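You operate a simulated robot arm through the tools that you are given. There is no shell and no other tool.

Carry out the task below with a simulated robot arm. There is one attempt and no reset: what you move stays moved.

## Task
Switch the strip on and toast both frozen slices at the card's number.
Fine: one whole run; stand them in the toast rack.

It is judged by the outcome, as a careful person would: the job done as asked, and still so three seconds after it is handed in. It fails if anything else is knocked over, pushed out of place, dropped, spilled or broken.

## Robot
A 7-joint arm with a two-finger parallel gripper, fixed in place. Base frame: the origin is on the floor under the middle of its stand, x ahead of it, y to its left, z up; the work surface is at about z = 0.9. Lengths are in m, angles in degrees, forces in N, time in s.
It reaches about 1.479 m from its shoulder. Its first joint turns from -166.0 to 166.0 degrees. Payload 4.4 kg.
The TCP is the grasp point between the finger pads, 0.023 m short of the fingertips. In the tool frame z runs along the fingers and y along their closing line. Largest opening 0.094 m; finger width 0.038, thickness 0.01; the body of the gripper, 0.054 by 0.096 m, starts 0.039 m behind the TCP.
Orientation is told as [roll, pitch, yaw] about the base's x, y, z axes, in that order, counted from this pose: with the fingers straight down and closing along the base's y, the tool's x points along the base's -x, its y along +y and its z along -z.

## Interface
- The arm moves only by the tool step_arm. Its argument "plan" is a list of rows, each a list of 3 entries, a list of its own where there are three numbers: the shift along the tool's x, y, z in m, then the turn, a rotation vector about the tool's x, y, z in degrees, then the opening in per cent of the stroke, from 0 (shut) to 100 (fully open). In form: [[[x, y, z], [rx, ry, rz], jaw], ...]. A call has 1 to 20 rows; each row shifts and turns the commanded pose from where the row before left it, along the tool's axes as they then stand. Each row takes 0.2 s and may step no farther than 0.05 m and 8.6 degrees from the row before; otherwise, or with a gripper value out of range, the whole call is refused. Where a pose cannot be reached the arm comes as near as it can. A force on the tool above 90 N (or 10 N above the force at the start of the call, whichever is more), or a blocked arm, ends the call early, and 0.2 s more pass. The fingers move at their own pace (about 0.072 m/s each) and stop on an object; they squeeze with about 20 N. The grip force told is the motor's: it shows also when the fingers shut on nothing. Time passes only in rows, and 0.2 s behind the last, so rows that do not move let the fingers close. The reply holds the time, the measured pose of the TCP, the force on the tool along the base axes, the opening and the grip force, in the units named above and with some noise, with the torque about the TCP (base axes, N m) and any sound that the robot's microphone picked up, and new pictures: "pictures" is both (left out), scene, wrist or none.
- Cameras (640 x 400 px; columns grow to the right, rows downward): "scene" is fixed at [0.2175, -0.5005, 1.548]; the picture's right is [0.69, -0.73, 0.00], its down [-0.32, -0.31, -0.90] and it looks along [0.65, 0.61, -0.45] (base axes); focal length 310 px, centre (320, 200). "wrist" rides on the gripper at [0.086, 0.016, -0.075] in the tool frame; the picture's right is [-0.18, 0.98, 0.00], its down [-0.58, -0.11, -0.81] and it looks along [-0.79, -0.15, 0.59] (tool axes); focal length 243 px, centre (320, 200). There is no depth. A picture from a camera that has moved, and an enlarged one, comes with that camera's place and axes in the base frame and with its lens.
- enlarge(camera, box): a new picture of the part [left, top, right, bottom] of that camera's present view, enlarged. No time passes.
- job_done(): hands the job in; it is judged then, once.

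Places have to be worked out from the pictures, the camera data and where the tool is seen. Open the gripper and draw the arm clear of the work before you hand the job in, unless the task says otherwise.

The tools are called as a command line: name --argument value ..., lists and objects as JSON in quotes. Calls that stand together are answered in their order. step_arm: Moves the arm, as the interface text tells. Its arguments: {"type":"object","properties":{"plan":{"type":"array"},"pictures":{"type":"string","enum":["both","scene","wrist","none"]}},"required":["plan"]} The other tools are called the same way: enlarge (camera, box) takes an enlarged picture of a part of a camera's view; job_done () hands the job in.

At the start:

```text
t: 0.0
eef_pos: [0.6993, -0.0341, 1.3285]
orientation: [0.1, 0.0, 0.1]
force: [0.1, -0.5, -0.3]
wrist_torque: [0.02, 0.0, 0.0]
grip_width: 0.094
grip_force: 0.1
```

scene: 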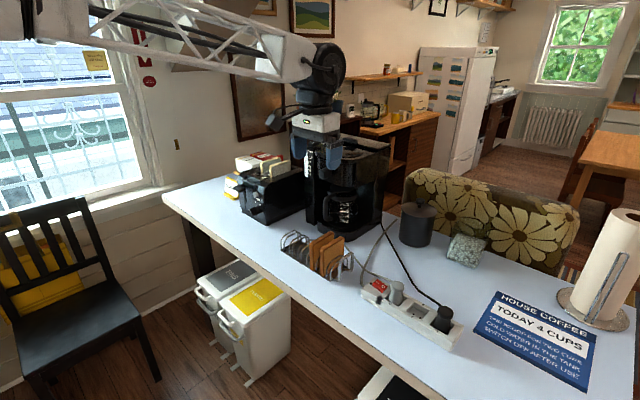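
wrist: 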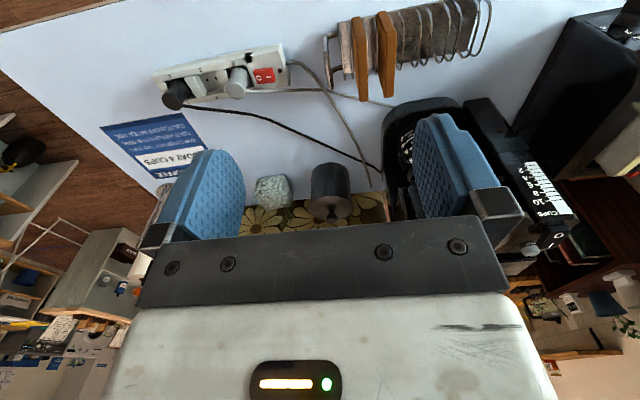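

I'll start by looking closely at the scene: toaster, rack, strip and cards.

enlarge --camera "scene" --box '[220, 130, 320, 230]'

enlarge --camera "scene" --box '[270, 210, 370, 290]'

enlarge --camera "scene" --box '[345, 260, 475, 360]'

enlarge --camera "scene" --box '[470, 280, 610, 390]'

enlarge --camera "wrist" --box '[300, 0, 640, 260]'

```text
4.00 times, centred on (270, 180) of scene
camera zoom: at [0.2175, -0.5005, 1.548], right [0.69, -0.73, 0.0], down [-0.32, -0.31, -0.9], along [0.65, 0.61, -0.45], focal length 1240 px, centre (520, 280)
```

zoom: 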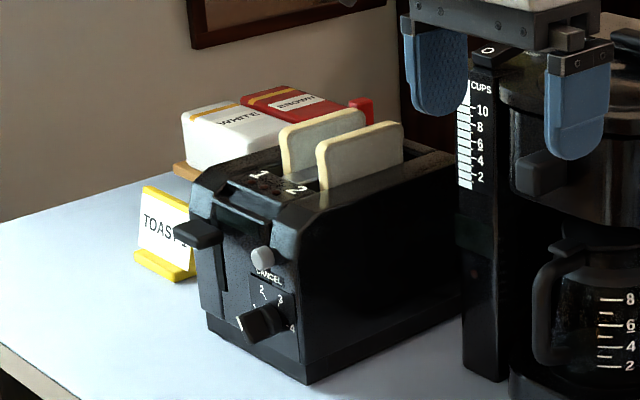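

```text
5.00 times, centred on (320, 250) of scene
camera zoom: at [0.2175, -0.5005, 1.548], right [0.69, -0.73, 0.0], down [-0.32, -0.31, -0.9], along [0.65, 0.61, -0.45], focal length 1550 px, centre (320, -50)
```

zoom: 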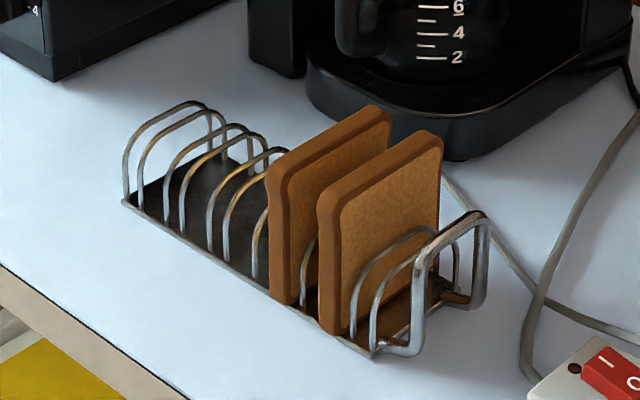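

```text
4.00 times, centred on (410, 310) of scene
camera zoom: at [0.2175, -0.5005, 1.548], right [0.69, -0.73, 0.0], down [-0.32, -0.31, -0.9], along [0.65, 0.61, -0.45], focal length 1240 px, centre (-40, -240)
```

zoom: 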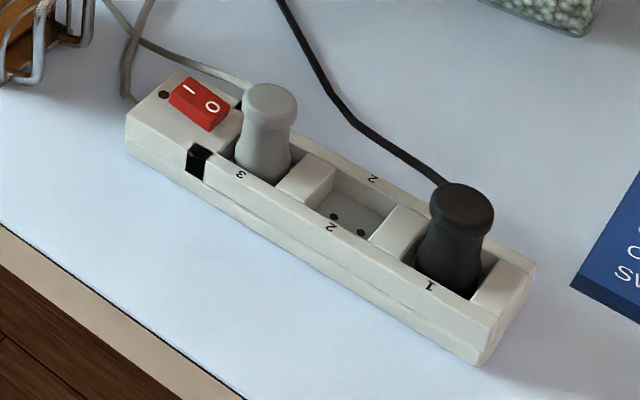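

```text
3.64 times, centred on (540, 335) of scene
camera zoom: at [0.2175, -0.5005, 1.548], right [0.69, -0.73, 0.0], down [-0.32, -0.31, -0.9], along [0.65, 0.61, -0.45], focal length 1127 px, centre (-480, -291)
```

zoom: 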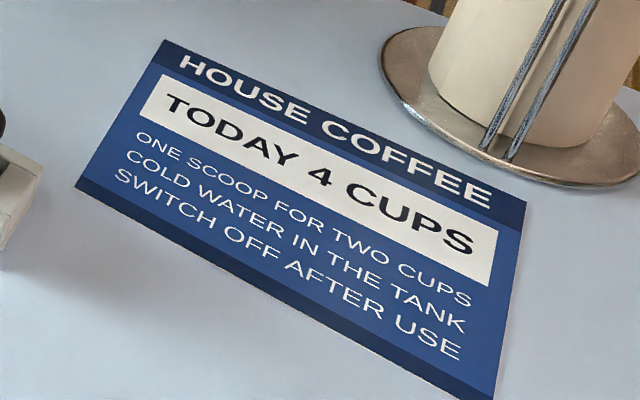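

```text
1.54 times, centred on (470, 130) of wrist
camera zoom: at [0.6134, -0.0188, 1.4046], right [0.18, 0.98, 0.0], down [0.58, -0.11, 0.81], along [0.79, -0.15, -0.59], focal length 373 px, centre (89, 308)
```

zoom: 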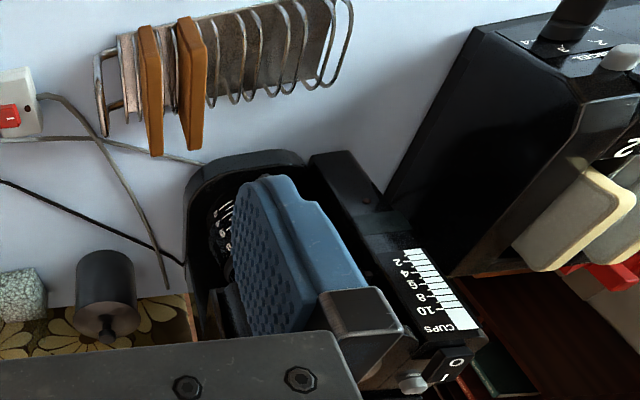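

The toaster faces the robot with the slices in it, and the rack and strip are nearer the table edge. I'll move the arm in front of the toaster to read the toast card, the knob and the lever with the wrist camera.

step_arm --plan '[[[0.012, 0.044, 0.008], [0, 0, 0], 100], [[0.012, 0.044, 0.008], [0, 0, 0], 100], [[0.012, 0.044, 0.008], [0, 0, 0], 100], [[0.012, 0.044, 0.008], [0, 0, 0], 100], [[0.012, 0.044, 0.008], [0, 0, 0], 100], [[0.012, 0.044, 0.008], [0, 0, 0], 100], [[0.012, 0.044, 0.008], [0, 0, 0], 100], [[0.012, 0.044, 0.008], [0, 0, 0], 100], [[0.012, 0.044, 0.008], [0, 0, 0], 100], [[0.012, 0.044, 0.008], [0, 0, 0], 100], [[0.012, 0.044, 0.008], [0, 0, 0], 100], [[0.012, 0.044, 0.008], [0, 0, 0], 100], [[0.012, 0.044, 0.008], [0, 0, 0], 100], [[0, 0, 0], [0, 0, 0], 100]]'

```text
t: 3.0
eef_pos: [0.5442, 0.5371, 1.2258]
orientation: [0.0, -0.1, -0.1]
force: [0.8, -0.6, -0.3]
wrist_torque: [0.0, -0.03, -0.01]
grip_width: 0.094
grip_force: 0.0
camera wrist: at [0.4584, 0.553, 1.3022], right [0.18, 0.98, 0.0], down [0.58, -0.11, 0.81], along [0.79, -0.15, -0.59], focal length 243 px, centre (320, 200)
```

scene: 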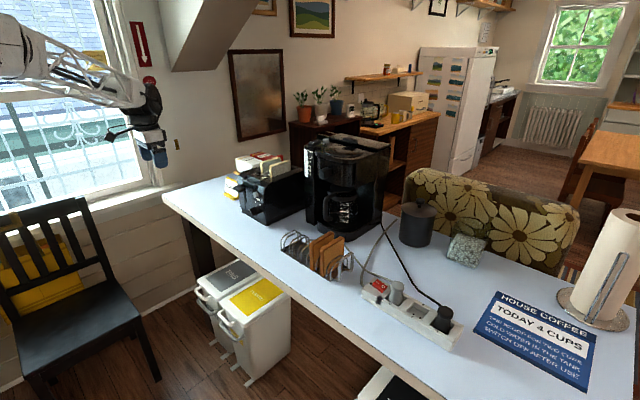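
wrist: 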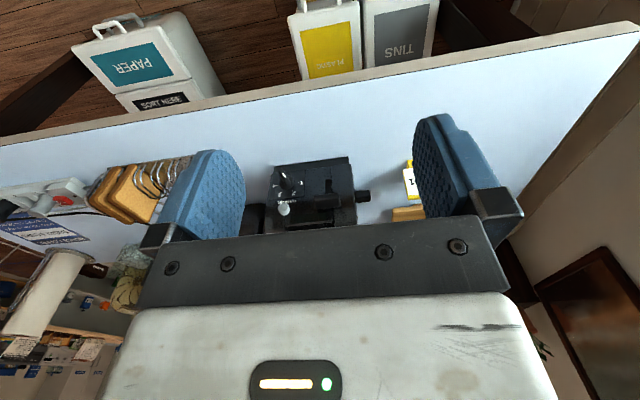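

enlarge --camera "wrist" --box '[240, 130, 440, 255]'

enlarge --camera "scene" --box '[215, 140, 315, 230]'

enlarge --camera "scene" --box '[290, 125, 400, 245]'

```text
3.20 times, centred on (340, 192) of wrist
camera zoom: at [0.4584, 0.553, 1.3022], right [0.18, 0.98, 0.0], down [0.58, -0.11, 0.81], along [0.79, -0.15, -0.59], focal length 776 px, centre (256, 224)
```

zoom: 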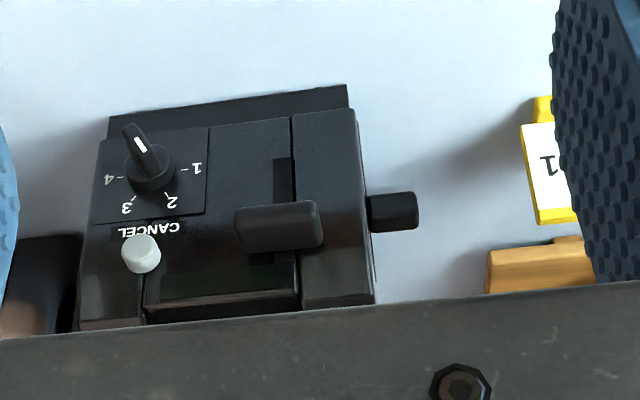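

```text
4.44 times, centred on (265, 185) of scene
camera zoom: at [0.2175, -0.5005, 1.548], right [0.69, -0.73, 0.0], down [-0.32, -0.31, -0.9], along [0.65, 0.61, -0.45], focal length 1378 px, centre (564, 267)
```

zoom: 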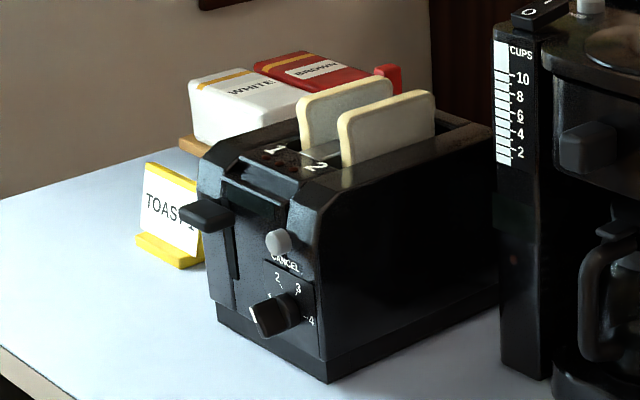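

```text
3.33 times, centred on (345, 185) of scene
camera zoom: at [0.2175, -0.5005, 1.548], right [0.69, -0.73, 0.0], down [-0.32, -0.31, -0.9], along [0.65, 0.61, -0.45], focal length 1033 px, centre (237, 250)
```

zoom: 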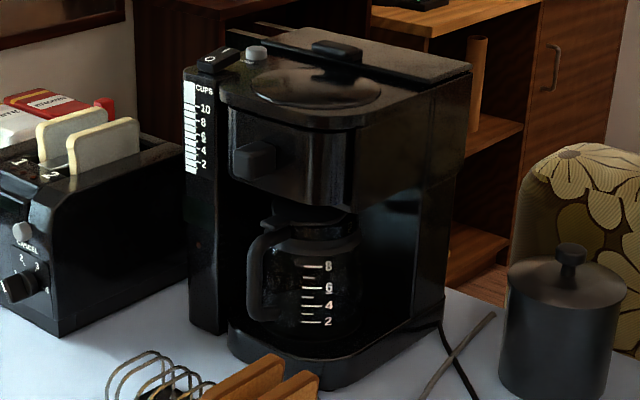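

The knob scale reads 1–4, and the toast card is partly hidden by my finger. I'll shift left and closer to read the card and the pointer.

step_arm --plan '[[[-0.02, 0.03, 0.01], [0, 0, 0], 100], [[-0.02, 0.03, 0.01], [0, 0, 0], 100], [[-0.02, 0.03, 0.01], [0, 0, 0], 100], [[-0.02, 0.02, 0.01], [0, 0, 0], 100], [[0, 0, 0], [0, 0, 0], 100]]' --pictures "wrist"

```text
t: 4.2
eef_pos: [0.6254, 0.6483, 1.184]
orientation: [0.0, -0.1, -0.1]
force: [-0.2, 0.4, 0.5]
wrist_torque: [0.01, -0.01, 0.0]
grip_width: 0.094
grip_force: 0.0
camera wrist: at [0.539, 0.6642, 1.2593], right [0.18, 0.98, 0.0], down [0.58, -0.11, 0.81], along [0.79, -0.15, -0.59], focal length 243 px, centre (320, 200)
```

wrist: 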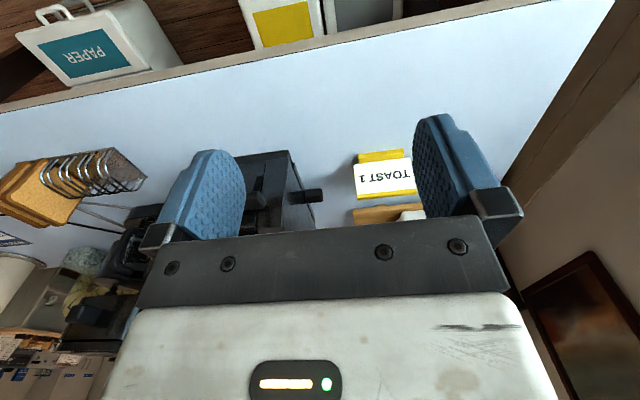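

enlarge --camera "wrist" --box '[220, 130, 430, 240]'

enlarge --camera "wrist" --box '[340, 140, 430, 220]'

```text
3.05 times, centred on (325, 185) of wrist
camera zoom: at [0.539, 0.6642, 1.2593], right [0.18, 0.98, 0.0], down [0.58, -0.11, 0.81], along [0.79, -0.15, -0.59], focal length 739 px, centre (305, 246)
```

zoom: 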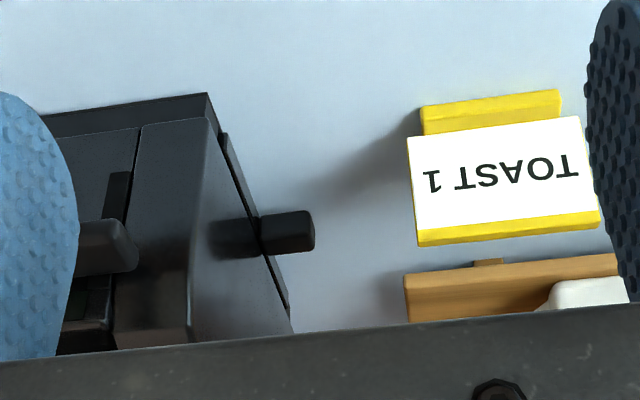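

```text
5.00 times, centred on (385, 180) of wrist
camera zoom: at [0.539, 0.6642, 1.2593], right [0.18, 0.98, 0.0], down [0.58, -0.11, 0.81], along [0.79, -0.15, -0.59], focal length 1213 px, centre (-5, 300)
```

zoom: 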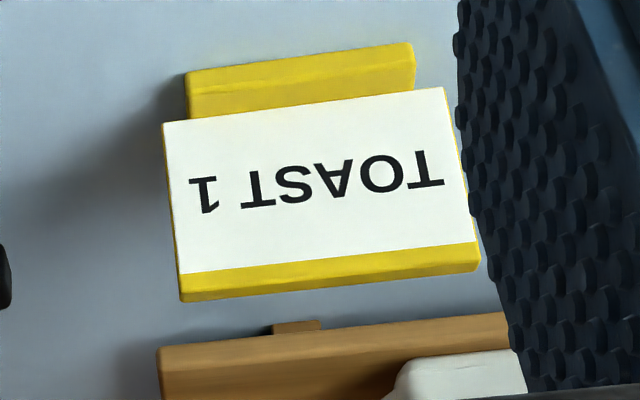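

The card clearly says TOAST 1. There's an unknown block on the left side of the toaster, so I'll turn to view that side before touching anything.

step_arm --plan '[[[-0.024, 0.035, 0.005], [0, 0, 0], 100], [[-0.024, 0.035, 0.005], [0, 0, 0], 100], [[-0.024, 0.035, 0.005], [0, 0, 0], 100], [[-0.024, 0.035, 0.005], [0, 0, 8], 100], [[-0.021, 0.037, 0.005], [0, 0, 8], 100], [[0, 0, 0], [0, 0, 8], 100], [[0, 0, 0], [0, 0, 8], 100], [[0, 0, 0], [0, 0, 8], 100], [[0, 0, 0], [0, 0, 8], 100], [[0, 0, 0], [0, 0, 0], 100]]'

```text
t: 6.4
eef_pos: [0.7462, 0.8211, 1.1601]
orientation: [0.0, 0.0, -48.0]
force: [-0.1, 0.6, 0.4]
wrist_torque: [-0.01, 0.02, 0.02]
grip_width: 0.0941
grip_force: 0.0
camera wrist: at [0.7009, 0.8963, 1.2352], right [0.85, 0.52, 0.0], down [0.31, -0.51, 0.81], along [0.42, -0.69, -0.59], focal length 243 px, centre (320, 200)
```

scene: 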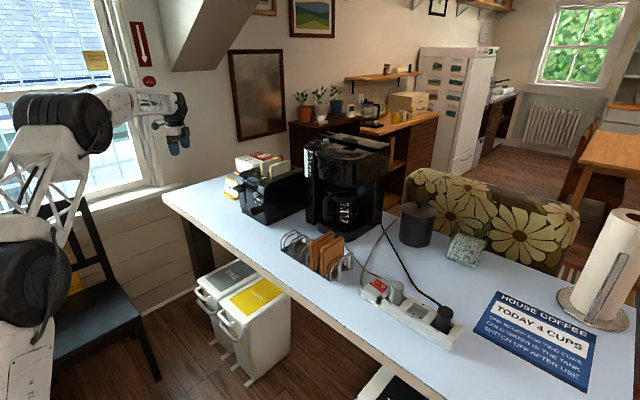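
wrist: 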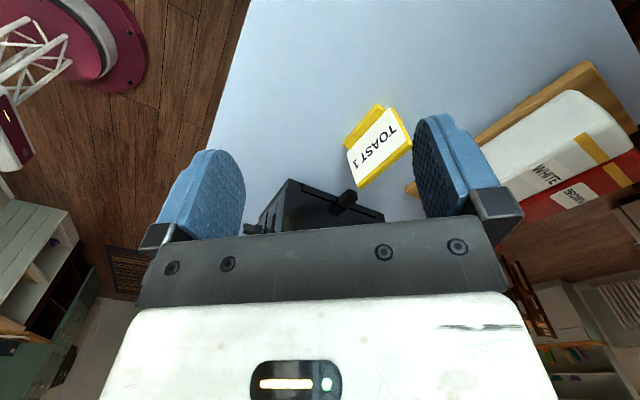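

enlarge --camera "wrist" --box '[240, 150, 400, 250]'

enlarge --camera "scene" --box '[225, 145, 305, 225]'

```text
4.00 times, centred on (320, 200) of wrist
camera zoom: at [0.7009, 0.8963, 1.2352], right [0.85, 0.52, 0.0], down [0.31, -0.51, 0.81], along [0.42, -0.69, -0.59], focal length 970 px, centre (320, 200)
```

zoom: 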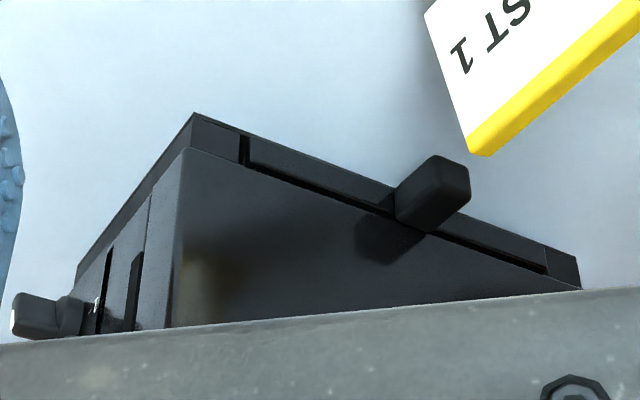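

```text
5.00 times, centred on (265, 185) of scene
camera zoom: at [0.2175, -0.5005, 1.548], right [0.69, -0.73, 0.0], down [-0.32, -0.31, -0.9], along [0.65, 0.61, -0.45], focal length 1550 px, centre (595, 275)
```

zoom: 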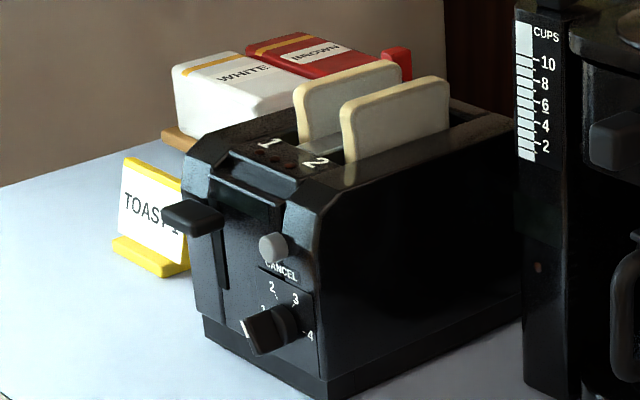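

The side block is only the crumb-tray handle at the base, so I'll leave it. Next I turn back and tilt the camera up to look straight at the knob.

step_arm --plan '[[[0, 0, 0], [0, 0, -8], 100], [[0, 0, 0], [0, 0, -8], 100], [[0, 0, 0], [0, 0, -8], 100], [[0, 0, 0], [0, 0, -8], 100], [[0, 0, 0], [0, 0, -8], 100], [[0, 0, 0], [0, 0, -8], 100], [[0.014, -0.042, 0.008], [0, 0, 0], 100], [[0.014, -0.042, 0.008], [0, 0, 0], 100], [[0.014, -0.042, 0.008], [0, 0, 0], 100], [[0.014, -0.042, 0.008], [0, 0, 0], 100], [[0.014, -0.042, 0.008], [0, 0, 0], 100], [[0.0, -0.042, 0.01], [0, 0, 0], 100], [[0, -0.042, 0.01], [0, 0, 0], 100], [[0, -0.042, 0.01], [0, 0, 0], 100], [[0, -0.042, 0.01], [0, 0, 0], 100], [[0, 0, 0], [0, -8, 0], 100], [[0, 0, 0], [0, -8, 0], 100], [[0, 0, 0], [0, -8, 0], 100], [[0, 0, 0], [0, -6, 0], 100], [[0, 0, 0], [0, 0, 0], 100]]'

```text
t: 10.6
eef_pos: [0.6767, 0.4424, 1.08]
orientation: [0.0, -30.0, 0.1]
force: [-0.1, -0.3, -0.2]
wrist_torque: [0.03, 0.02, 0.03]
grip_width: 0.094
grip_force: 0.0
camera wrist: at [0.564, 0.4592, 1.1028], right [0.16, 0.98, 0.09], down [0.1, -0.11, 0.99], along [0.98, -0.15, -0.12], focal length 243 px, centre (320, 200)
```

scene: 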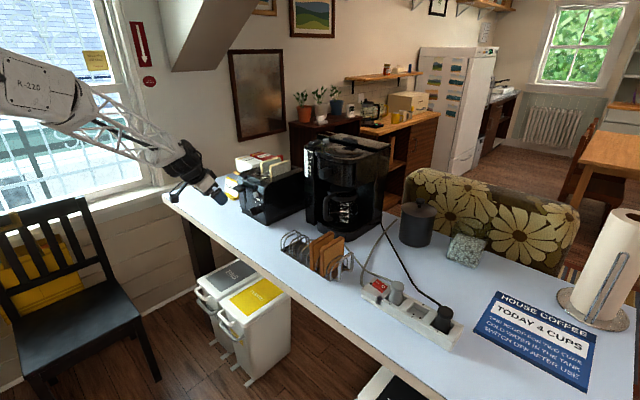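
wrist: 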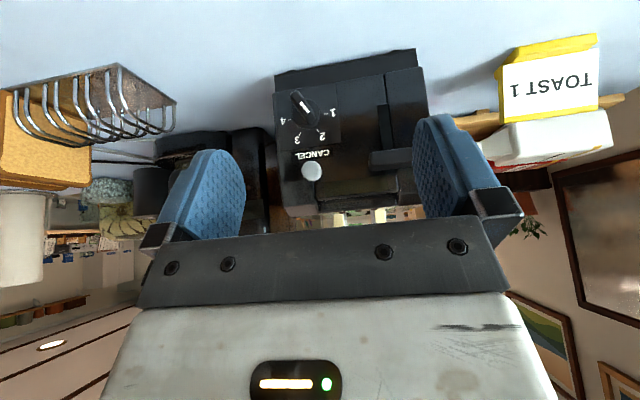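

enlarge --camera "wrist" --box '[270, 70, 360, 190]'

enlarge --camera "wrist" --box '[240, 40, 440, 230]'

enlarge --camera "wrist" --box '[0, 50, 200, 200]'

```text
3.33 times, centred on (315, 130) of wrist
camera zoom: at [0.564, 0.4592, 1.1028], right [0.16, 0.98, 0.09], down [0.1, -0.11, 0.99], along [0.98, -0.15, -0.12], focal length 809 px, centre (337, 433)
```

zoom: 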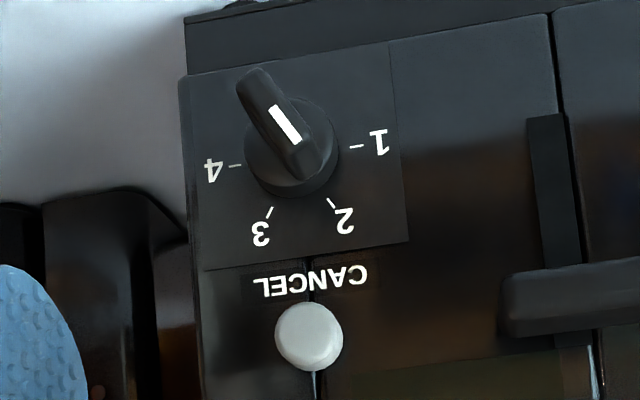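

```text
2.11 times, centred on (340, 135) of wrist
camera zoom: at [0.564, 0.4592, 1.1028], right [0.16, 0.98, 0.09], down [0.1, -0.11, 0.99], along [0.98, -0.15, -0.12], focal length 511 px, centre (278, 337)
```

zoom: 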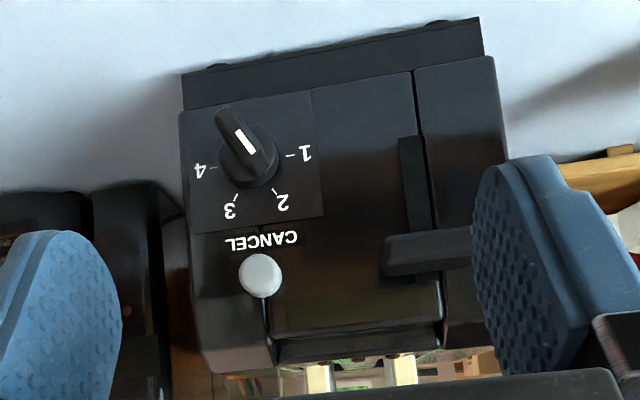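

```text
2.67 times, centred on (100, 125) of wrist
camera zoom: at [0.564, 0.4592, 1.1028], right [0.16, 0.98, 0.09], down [0.1, -0.11, 0.99], along [0.98, -0.15, -0.12], focal length 647 px, centre (907, 400)
```

zoom: 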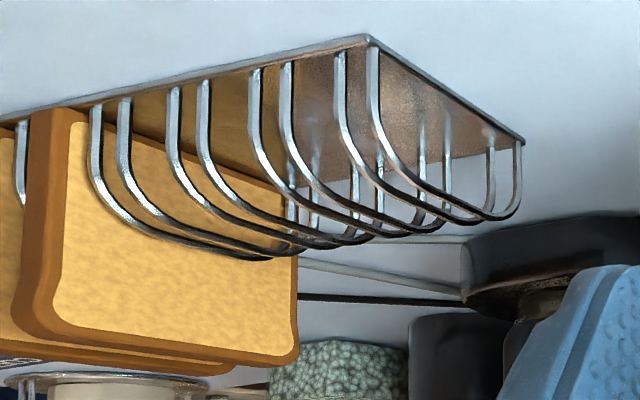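

The dial view is good; I'll enlarge the knob strongly to tell which end of the ridge carries the white pointer.

enlarge --camera "wrist" --box '[290, 80, 340, 130]'

enlarge --camera "scene" --box '[255, 195, 295, 220]'

enlarge --camera "scene" --box '[365, 275, 405, 300]'

enlarge --camera "scene" --box '[295, 125, 345, 165]'

```text
8.00 times, centred on (315, 105) of wrist
camera zoom: at [0.564, 0.4592, 1.1028], right [0.16, 0.98, 0.09], down [0.1, -0.11, 0.99], along [0.98, -0.15, -0.12], focal length 1941 px, centre (360, 960)
```

zoom: 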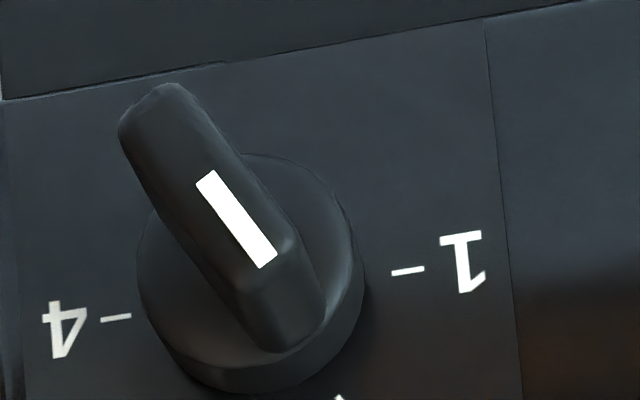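

```text
16.00 times, centred on (275, 208) of scene
camera zoom: at [0.2175, -0.5005, 1.548], right [0.69, -0.73, 0.0], down [-0.32, -0.31, -0.9], along [0.65, 0.61, -0.45], focal length 4960 px, centre (1040, 80)
```

zoom: 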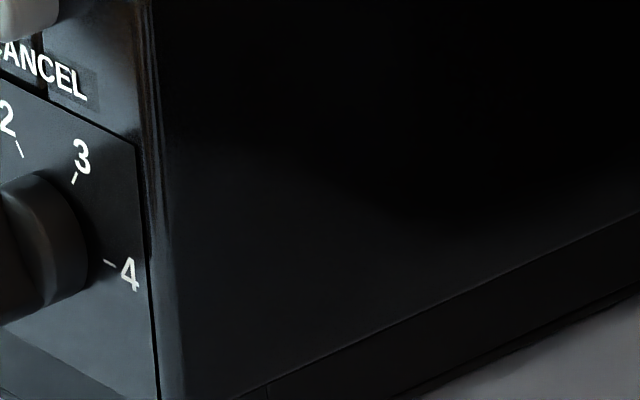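

```text
16.00 times, centred on (385, 288) of scene
camera zoom: at [0.2175, -0.5005, 1.548], right [0.69, -0.73, 0.0], down [-0.32, -0.31, -0.9], along [0.65, 0.61, -0.45], focal length 4960 px, centre (-720, -1200)
```

zoom: 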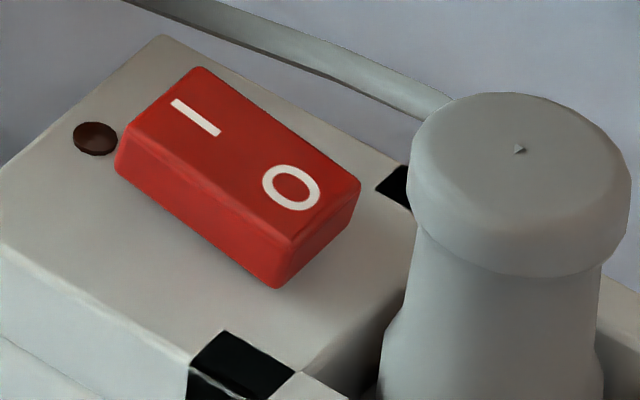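

```text
10.00 times, centred on (320, 145) of scene
camera zoom: at [0.2175, -0.5005, 1.548], right [0.69, -0.73, 0.0], down [-0.32, -0.31, -0.9], along [0.65, 0.61, -0.45], focal length 3100 px, centre (320, 750)
```

zoom: 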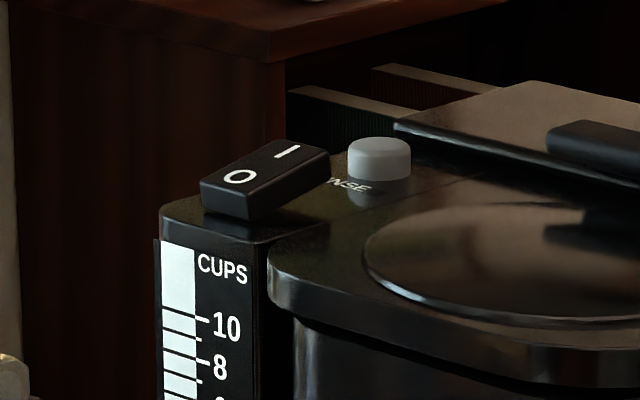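

The card says 1 and the dial pointer is at 2, so the knob needs a 60° turn to the left. I'll bring the gripper to horizontal, facing the toaster, with the camera rolled to the upper side so I can grip the ridge.

step_arm --plan '[[[0, 0, 0], [0, -7.5, 0], 100], [[0, 0, 0], [0, -7.5, 0], 100], [[0, 0, 0], [0, -7.5, 0], 100], [[0, 0, 0], [0, -7.5, 0], 100], [[0, 0, 0], [0, -7.5, 0], 100], [[0, 0, 0], [0, -7.5, 0], 100], [[0, 0, 0], [0, -7.5, 0], 100], [[0, 0, 0], [0, -7.5, 0], 100], [[0, 0, 0], [0, 0, 8.3], 100], [[0, 0, 0], [0, 0, 8.3], 100], [[0, 0, 0], [0, 0, 8.3], 100], [[0, 0, 0], [0, 0, 8.3], 100], [[0, 0, 0], [0, 0, 8.3], 100], [[0, 0, 0], [0, 0, 8.3], 100], [[0, 0, 0], [0, 0, 0], 100]]'

```text
t: 13.8
eef_pos: [0.6724, 0.4531, 1.1043]
orientation: [88.3, -41.3, -89.7]
force: [0.5, 0.0, -0.3]
wrist_torque: [0.0, -0.03, -0.01]
grip_width: 0.094
grip_force: 0.1
out of reach, approached as far as the arm can: row 14
camera wrist: at [0.5982, 0.5289, 1.0624], right [0.03, 0.51, 0.86], down [-0.81, -0.5, 0.32], along [0.59, -0.7, 0.4], focal length 243 px, centre (320, 200)
```

scene: 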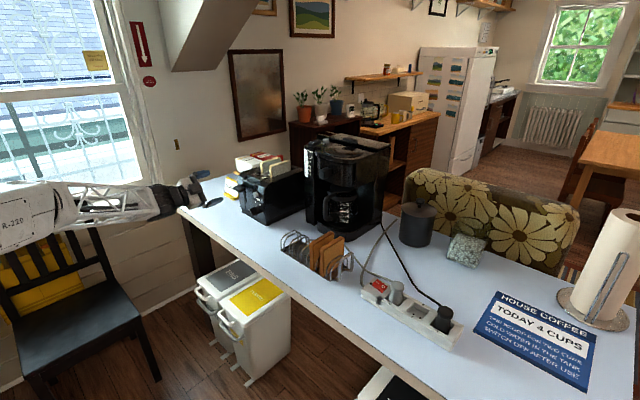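
wrist: 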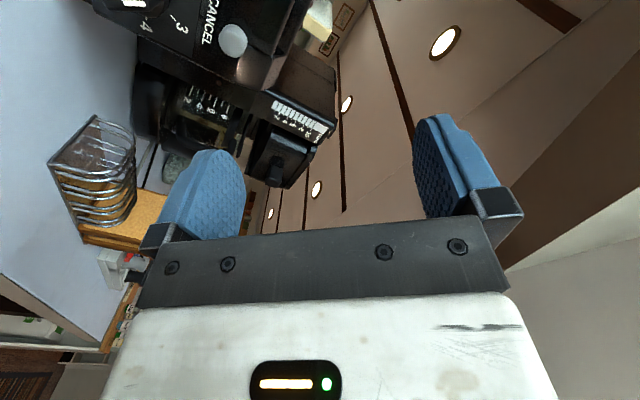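

The wrist can't roll that way (limit near +45°). I'll roll back and instead use a 60° forward tilt with a roll to −30°, which matches the ridge and keeps the camera above the table.

step_arm --plan '[[[0, 0, 0], [0, 0, -8.3], 100], [[0, 0, 0], [0, 0, -8.3], 100], [[0, 0, 0], [0, 0, -8.3], 100], [[0, 0, 0], [0, 0, -8.3], 100], [[0, 0, 0], [0, 0, -8.3], 100], [[0, 0, 0], [0, 0, -8.3], 100], [[0, 0, 0], [0, 7.5, 0], 100], [[0, 0, 0], [0, 7.5, 0], 100], [[0, 0, 0], [0, 7.5, 0], 100], [[0, 0, 0], [0, 7.5, 0], 100], [[0, 0, 0], [0, 0, -7.5], 100], [[0, 0, 0], [0, 0, -7.5], 100], [[0, 0, 0], [0, 0, -7.5], 100], [[0, 0, 0], [0, 0, -7.5], 100], [[0, 0, 0], [0, 0, 0], 100]]'

```text
t: 17.0
eef_pos: [0.6727, 0.4536, 1.1036]
orientation: [-40.8, -48.5, 49.2]
force: [-0.6, 0.7, 0.2]
wrist_torque: [-0.01, 0.0, -0.01]
grip_width: 0.094
grip_force: 0.1
camera wrist: at [0.5667, 0.4236, 1.0709], right [-0.17, 0.94, -0.29], down [-0.42, 0.2, 0.89], along [0.89, 0.27, 0.36], focal length 243 px, centre (320, 200)
```

scene: 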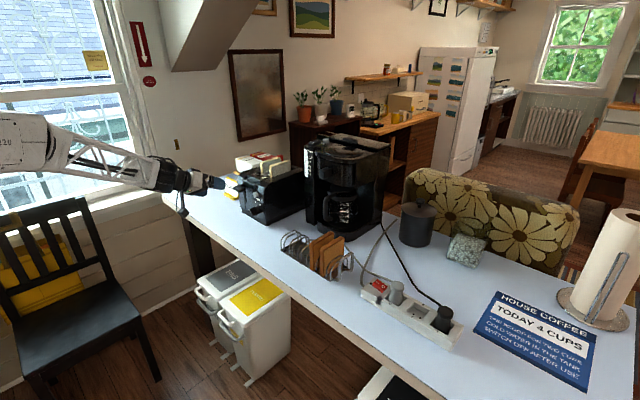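
wrist: 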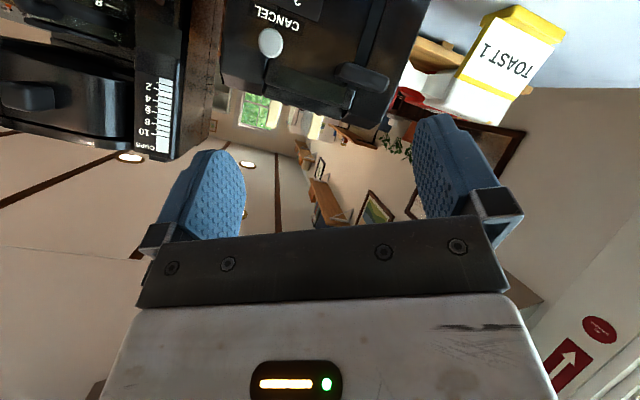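

The orientation is now 60° tilt and −30° roll as intended. I'll turn 30° about the knob's axis so the pads sit parallel to the ridge, then move to a pre-approach point about 8 cm back.

step_arm --plan '[[[0, 0, 0], [3.23, 1.88, -6.5], 60], [[0, 0, 0], [3.23, 1.88, -6.5], 45], [[0, 0, 0], [3.23, 1.88, -6.5], 45], [[0, 0, 0], [3.23, 1.88, -6.5], 45], [[0.0131, 0.0079, 0.0239], [0, 0, 0], 45], [[0.0131, 0.0079, 0.0239], [0, 0, 0], 45], [[0.0131, 0.0079, 0.0239], [0, 0, 0], 45], [[0, 0, 0], [0, 0, 0], 45]]'

```text
t: 18.8
eef_pos: [0.7127, 0.4139, 1.0386]
orientation: [-61.8, -23.5, 61.8]
force: [-0.4, 0.3, -0.2]
wrist_torque: [0.02, -0.04, 0.0]
grip_width: 0.0423
grip_force: 0.0
camera wrist: at [0.6063, 0.3713, 1.0246], right [-0.17, 0.67, -0.72], down [-0.42, 0.61, 0.67], along [0.89, 0.41, 0.18], focal length 243 px, centre (320, 200)
```

scene: 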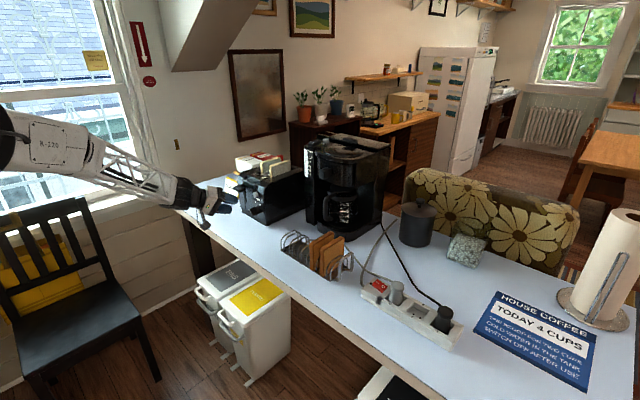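
wrist: 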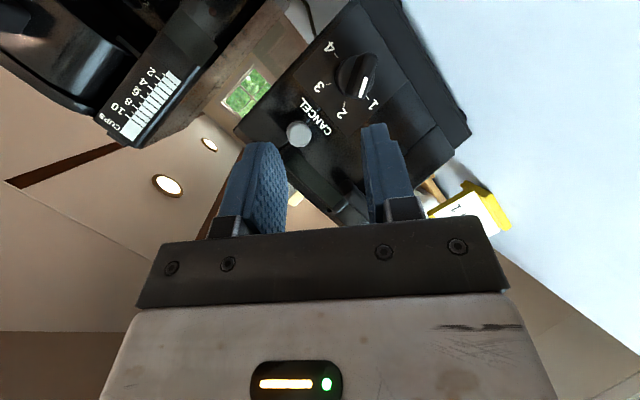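

The pads need the −30° roll taken out again, since the turn about x already supplies it. I'll roll +30° about the tool axis and re-check.

step_arm --plan '[[[0, 0, 0], [0, 0, 7.5], 45], [[0, 0, 0], [0, 0, 7.5], 45], [[0, 0, 0], [0, 0, 7.5], 45], [[0, 0, 0], [0, 0, 7.5], 45], [[0, 0, 0], [0, 0, 0], 45]]'

```text
t: 20.0
eef_pos: [0.7124, 0.4137, 1.0397]
orientation: [-49.0, -48.7, 40.9]
force: [-0.2, -0.8, -0.6]
wrist_torque: [0.01, -0.02, 0.04]
grip_width: 0.0424
grip_force: 0.1
camera wrist: at [0.6045, 0.4101, 0.9998], right [0.09, 0.93, -0.35], down [-0.41, 0.36, 0.84], along [0.91, 0.07, 0.41], focal length 243 px, centre (320, 200)
```

scene: 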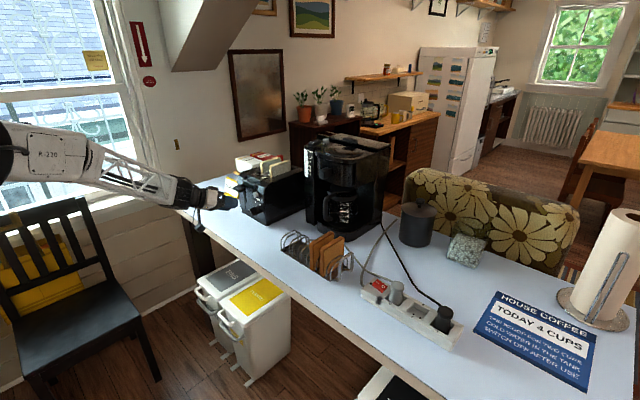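
wrist: 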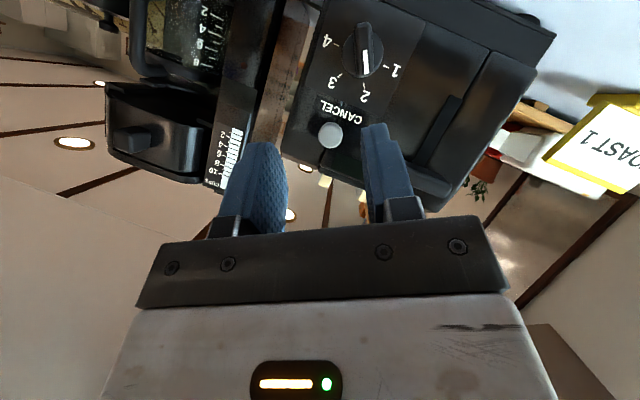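

enlarge --camera "wrist" --box '[300, 10, 420, 110]'

enlarge --camera "scene" --box '[170, 165, 290, 245]'

```text
4.00 times, centred on (360, 60) of wrist
camera zoom: at [0.6045, 0.4101, 0.9998], right [0.09, 0.93, -0.35], down [-0.41, 0.36, 0.84], along [0.91, 0.07, 0.41], focal length 970 px, centre (160, 760)
```

zoom: 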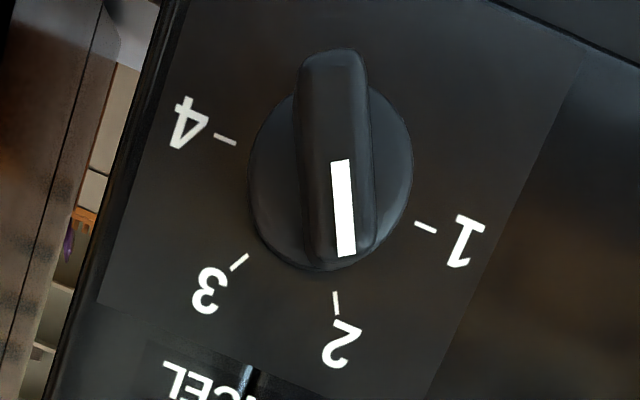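

```text
5.00 times, centred on (230, 205) of scene
camera zoom: at [0.2175, -0.5005, 1.548], right [0.69, -0.73, 0.0], down [-0.32, -0.31, -0.9], along [0.65, 0.61, -0.45], focal length 1550 px, centre (770, 175)
```

zoom: 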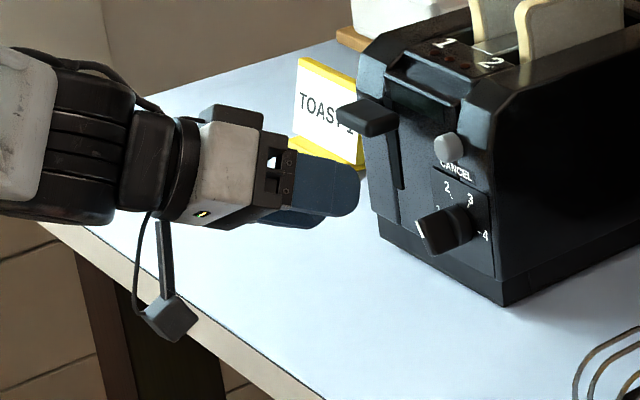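

The pointer is plainly at 2 and the pads are now parallel to the ridge. I judge the knob centre at about (0.837, 0.412, 0.970). I'll shift sideways onto its plane, advance about halfway, and check.

step_arm --plan '[[[0.007, 0.0334, 0], [0, 0, 0], 45], [[0, 0, 0.025], [0, 0, 0], 45], [[0, 0, 0.025], [0, 0, 0], 45], [[0, 0, 0], [0, 0, 0], 45]]'

```text
t: 21.0
eef_pos: [0.7526, 0.4277, 0.9971]
orientation: [-49.0, -48.5, 40.9]
force: [-0.2, 0.9, -0.4]
wrist_torque: [-0.01, 0.02, 0.03]
grip_width: 0.0422
grip_force: 0.1
camera wrist: at [0.6449, 0.4229, 0.9561], right [0.09, 0.93, -0.35], down [-0.41, 0.36, 0.84], along [0.91, 0.07, 0.41], focal length 243 px, centre (320, 200)
```

scene: 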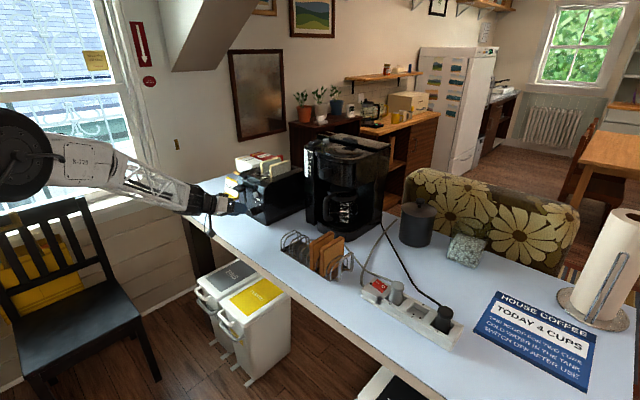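
wrist: 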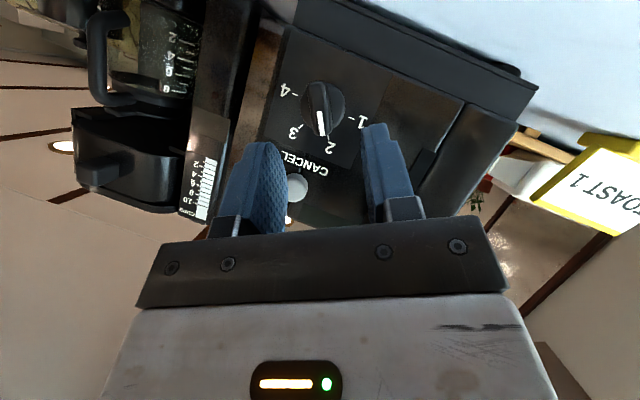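

enlarge --camera "wrist" --box '[230, 60, 430, 240]'

enlarge --camera "scene" --box '[190, 165, 290, 245]'

```text
2.22 times, centred on (330, 150) of wrist
camera zoom: at [0.6449, 0.4229, 0.9561], right [0.09, 0.93, -0.35], down [-0.41, 0.36, 0.84], along [0.91, 0.07, 0.41], focal length 539 px, centre (298, 311)
```

zoom: 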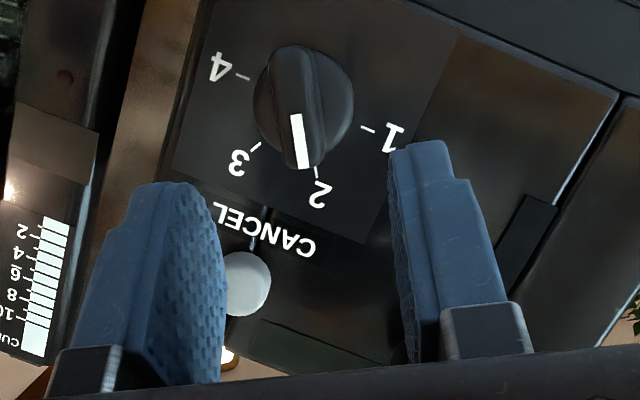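

```text
5.00 times, centred on (240, 205) of scene
camera zoom: at [0.2175, -0.5005, 1.548], right [0.69, -0.73, 0.0], down [-0.32, -0.31, -0.9], along [0.65, 0.61, -0.45], focal length 1550 px, centre (720, 175)
```

zoom: 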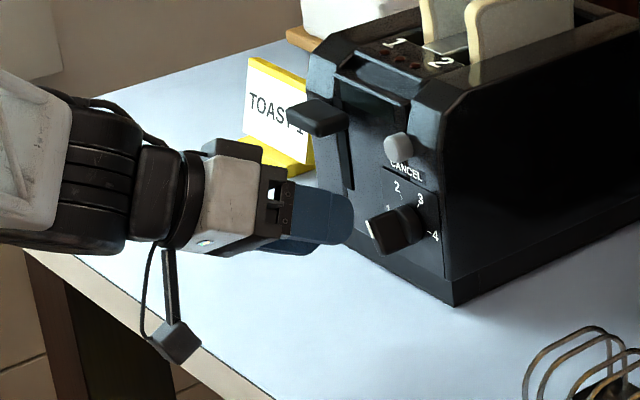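

The knob sits midway between the fingertips. I'll advance about 4.6 cm along the fingers so they straddle the ridge, still open.

step_arm --plan '[[[0, 0, 0.016], [0, 0, 0], 45], [[0, 0, 0.015], [0, 0, 0], 45], [[0, 0, 0.015], [0, 0, 0], 45], [[0, 0, 0], [0, 0, 0], 45]]'

```text
t: 22.0
eef_pos: [0.7923, 0.4177, 0.9767]
orientation: [-48.9, -48.4, 40.9]
force: [-0.4, -0.4, 0.0]
wrist_torque: [0.01, 0.0, -0.01]
grip_width: 0.0422
grip_force: 0.0
camera wrist: at [0.6834, 0.4132, 0.936], right [0.09, 0.93, -0.35], down [-0.41, 0.36, 0.84], along [0.91, 0.07, 0.41], focal length 243 px, centre (320, 200)
```

scene: 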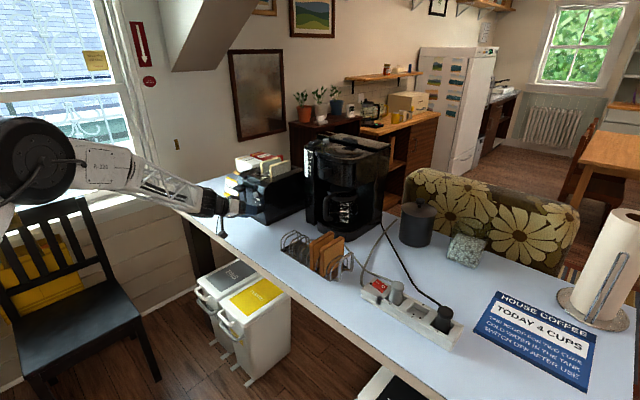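
wrist: 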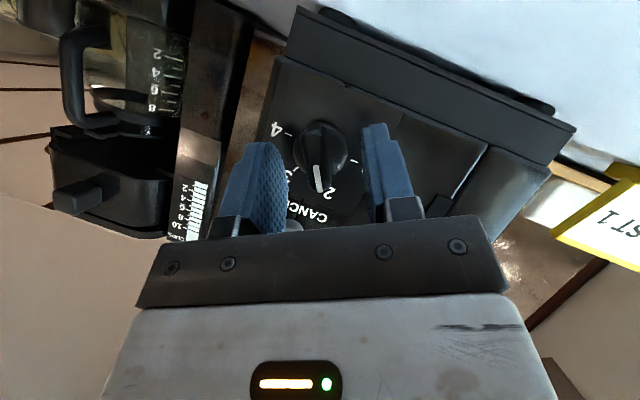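

step_arm --plan '[[[0, 0, 0], [0, 0, 0], 20], [[0, 0, 0], [0, 0, 0], 0], [[0, 0, 0], [0, 0, 0], 0], [[0, 0, 0], [0, 0, 0], 0]]'

```text
t: 23.0
eef_pos: [0.7917, 0.4177, 0.9766]
orientation: [-49.1, -48.6, 40.9]
force: [-5.7, -25.8, 13.6]
wrist_torque: [-0.24, 0.13, -0.68]
grip_width: 0.0119
grip_force: 19.9
camera wrist: at [0.6836, 0.4127, 0.9369], right [0.09, 0.93, -0.35], down [-0.41, 0.36, 0.84], along [0.91, 0.07, 0.41], focal length 243 px, centre (320, 200)
```

scene: 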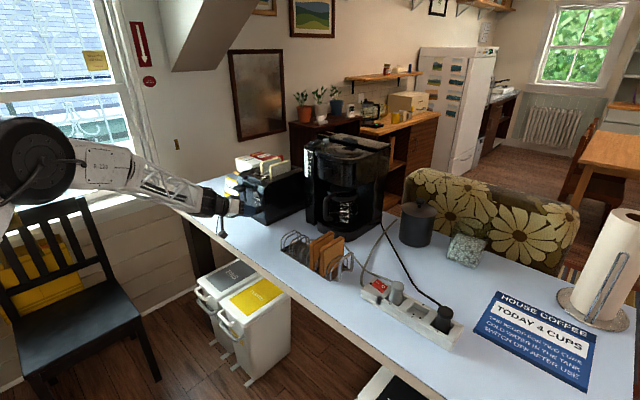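
wrist: 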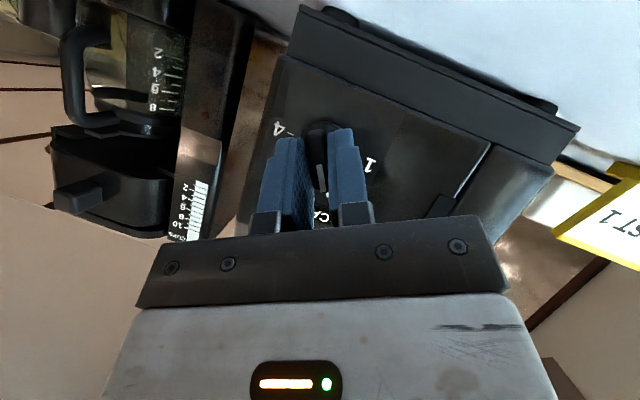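

The ridge is gripped (12 mm) but there's about 29 N sideways, so I'm slightly off centre towards +tool y. I'll shift 2 mm back to relieve it before turning.

step_arm --plan '[[[0, -0.001, 0], [0, 0, 0], 0], [[0, -0.001, 0], [0, 0, 0], 0], [[0, 0, 0], [0, 0, 0], 0]]' --pictures "wrist"

```text
t: 23.8
eef_pos: [0.7911, 0.4163, 0.9772]
orientation: [-49.1, -48.5, 41.0]
force: [0.5, 16.6, 6.9]
wrist_torque: [0.07, -0.11, 0.03]
grip_width: 0.0122
grip_force: 20.4
camera wrist: at [0.6832, 0.4114, 0.9367], right [0.09, 0.93, -0.35], down [-0.41, 0.36, 0.84], along [0.91, 0.07, 0.41], focal length 243 px, centre (320, 200)
```

wrist: 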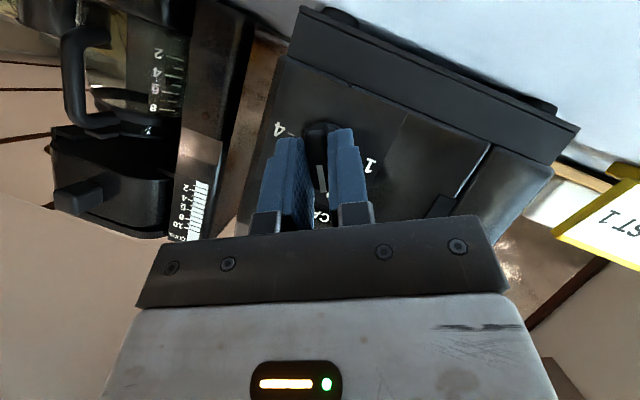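

The grip is now centred within about half a millimetre. I'll turn the knob 60° about its own axis (pointer from 2 towards 1), keeping the TCP on its small arc.

step_arm --plan '[[[0.0001, 0.0014, 0], [3.75, 0, -6.5], 0], [[0.0001, 0.00098, 0], [3.75, 0, -6.5], 0], [[0.0001, 0.00098, 0], [3.75, 0, -6.5], 0], [[0.0001, 0.00098, 0], [3.75, 0, -6.5], 0], [[0, 0, 0], [0, 0, 0], 0]]'

```text
t: 25.0
eef_pos: [0.7928, 0.4181, 0.9732]
orientation: [-73.9, -25.6, 56.3]
force: [-8.6, -15.8, 12.6]
wrist_torque: [-0.17, 0.17, -0.57]
grip_width: 0.012
grip_force: 20.0
camera wrist: at [0.6842, 0.3936, 0.9416], right [0.09, 0.63, -0.77], down [-0.41, 0.73, 0.55], along [0.91, 0.26, 0.32], focal length 243 px, centre (320, 200)
```

scene: 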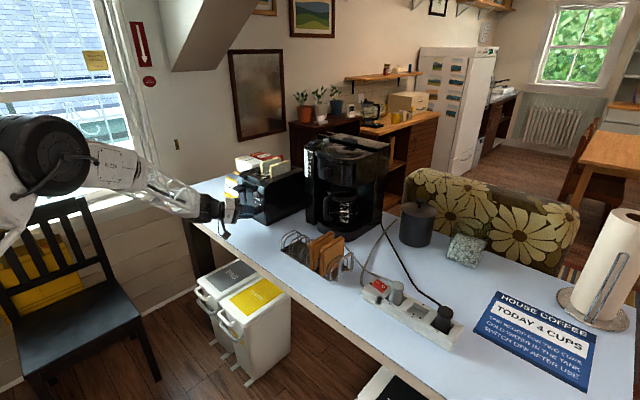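
wrist: 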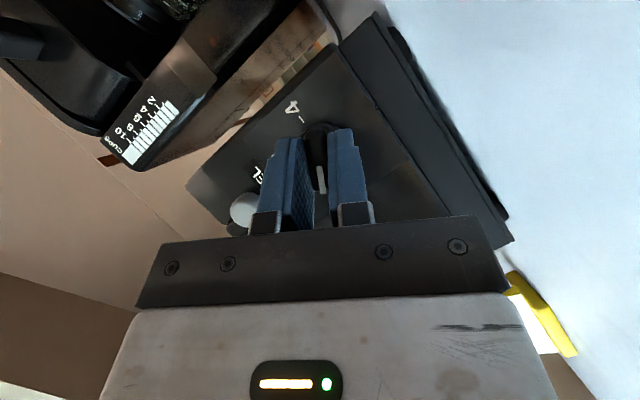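

Halfway turned and the knob is following with moderate force. I'll continue the other 30° with a slight centring correction.

step_arm --plan '[[[0.0001, 0.0002, -0.0003], [3.75, 0, -6.5], 0], [[0.0001, 0.0009, 0], [3.75, 0, -6.5], 0], [[0.0001, 0.0009, 0], [3.75, 0, -6.5], 0], [[0.0001, 0.0009, 0], [3.75, 0, -6.5], 0], [[0, 0, 0], [0, 0, 0], 0]]'

```text
t: 26.2
eef_pos: [0.7917, 0.4192, 0.9703]
orientation: [-90.0, 0.1, 60.1]
force: [14.4, 0.5, -2.4]
wrist_torque: [0.09, -0.14, 0.4]
grip_width: 0.012
grip_force: 20.1
camera wrist: at [0.6835, 0.3818, 0.9549], right [0.09, 0.16, -0.98], down [-0.41, 0.91, 0.11], along [0.91, 0.39, 0.15], focal length 243 px, centre (320, 200)
```

scene: 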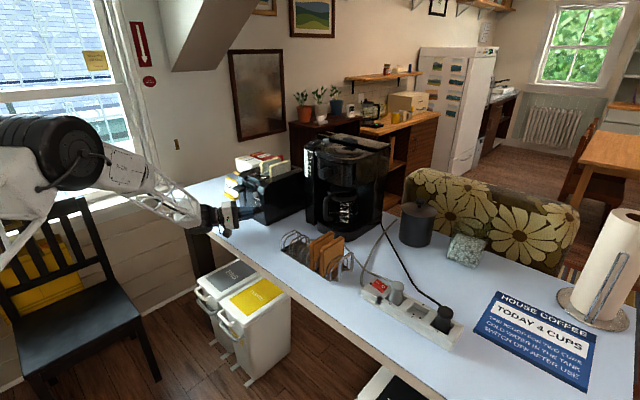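
wrist: 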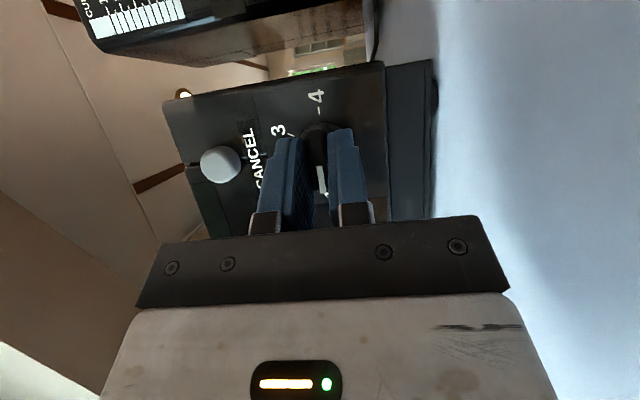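

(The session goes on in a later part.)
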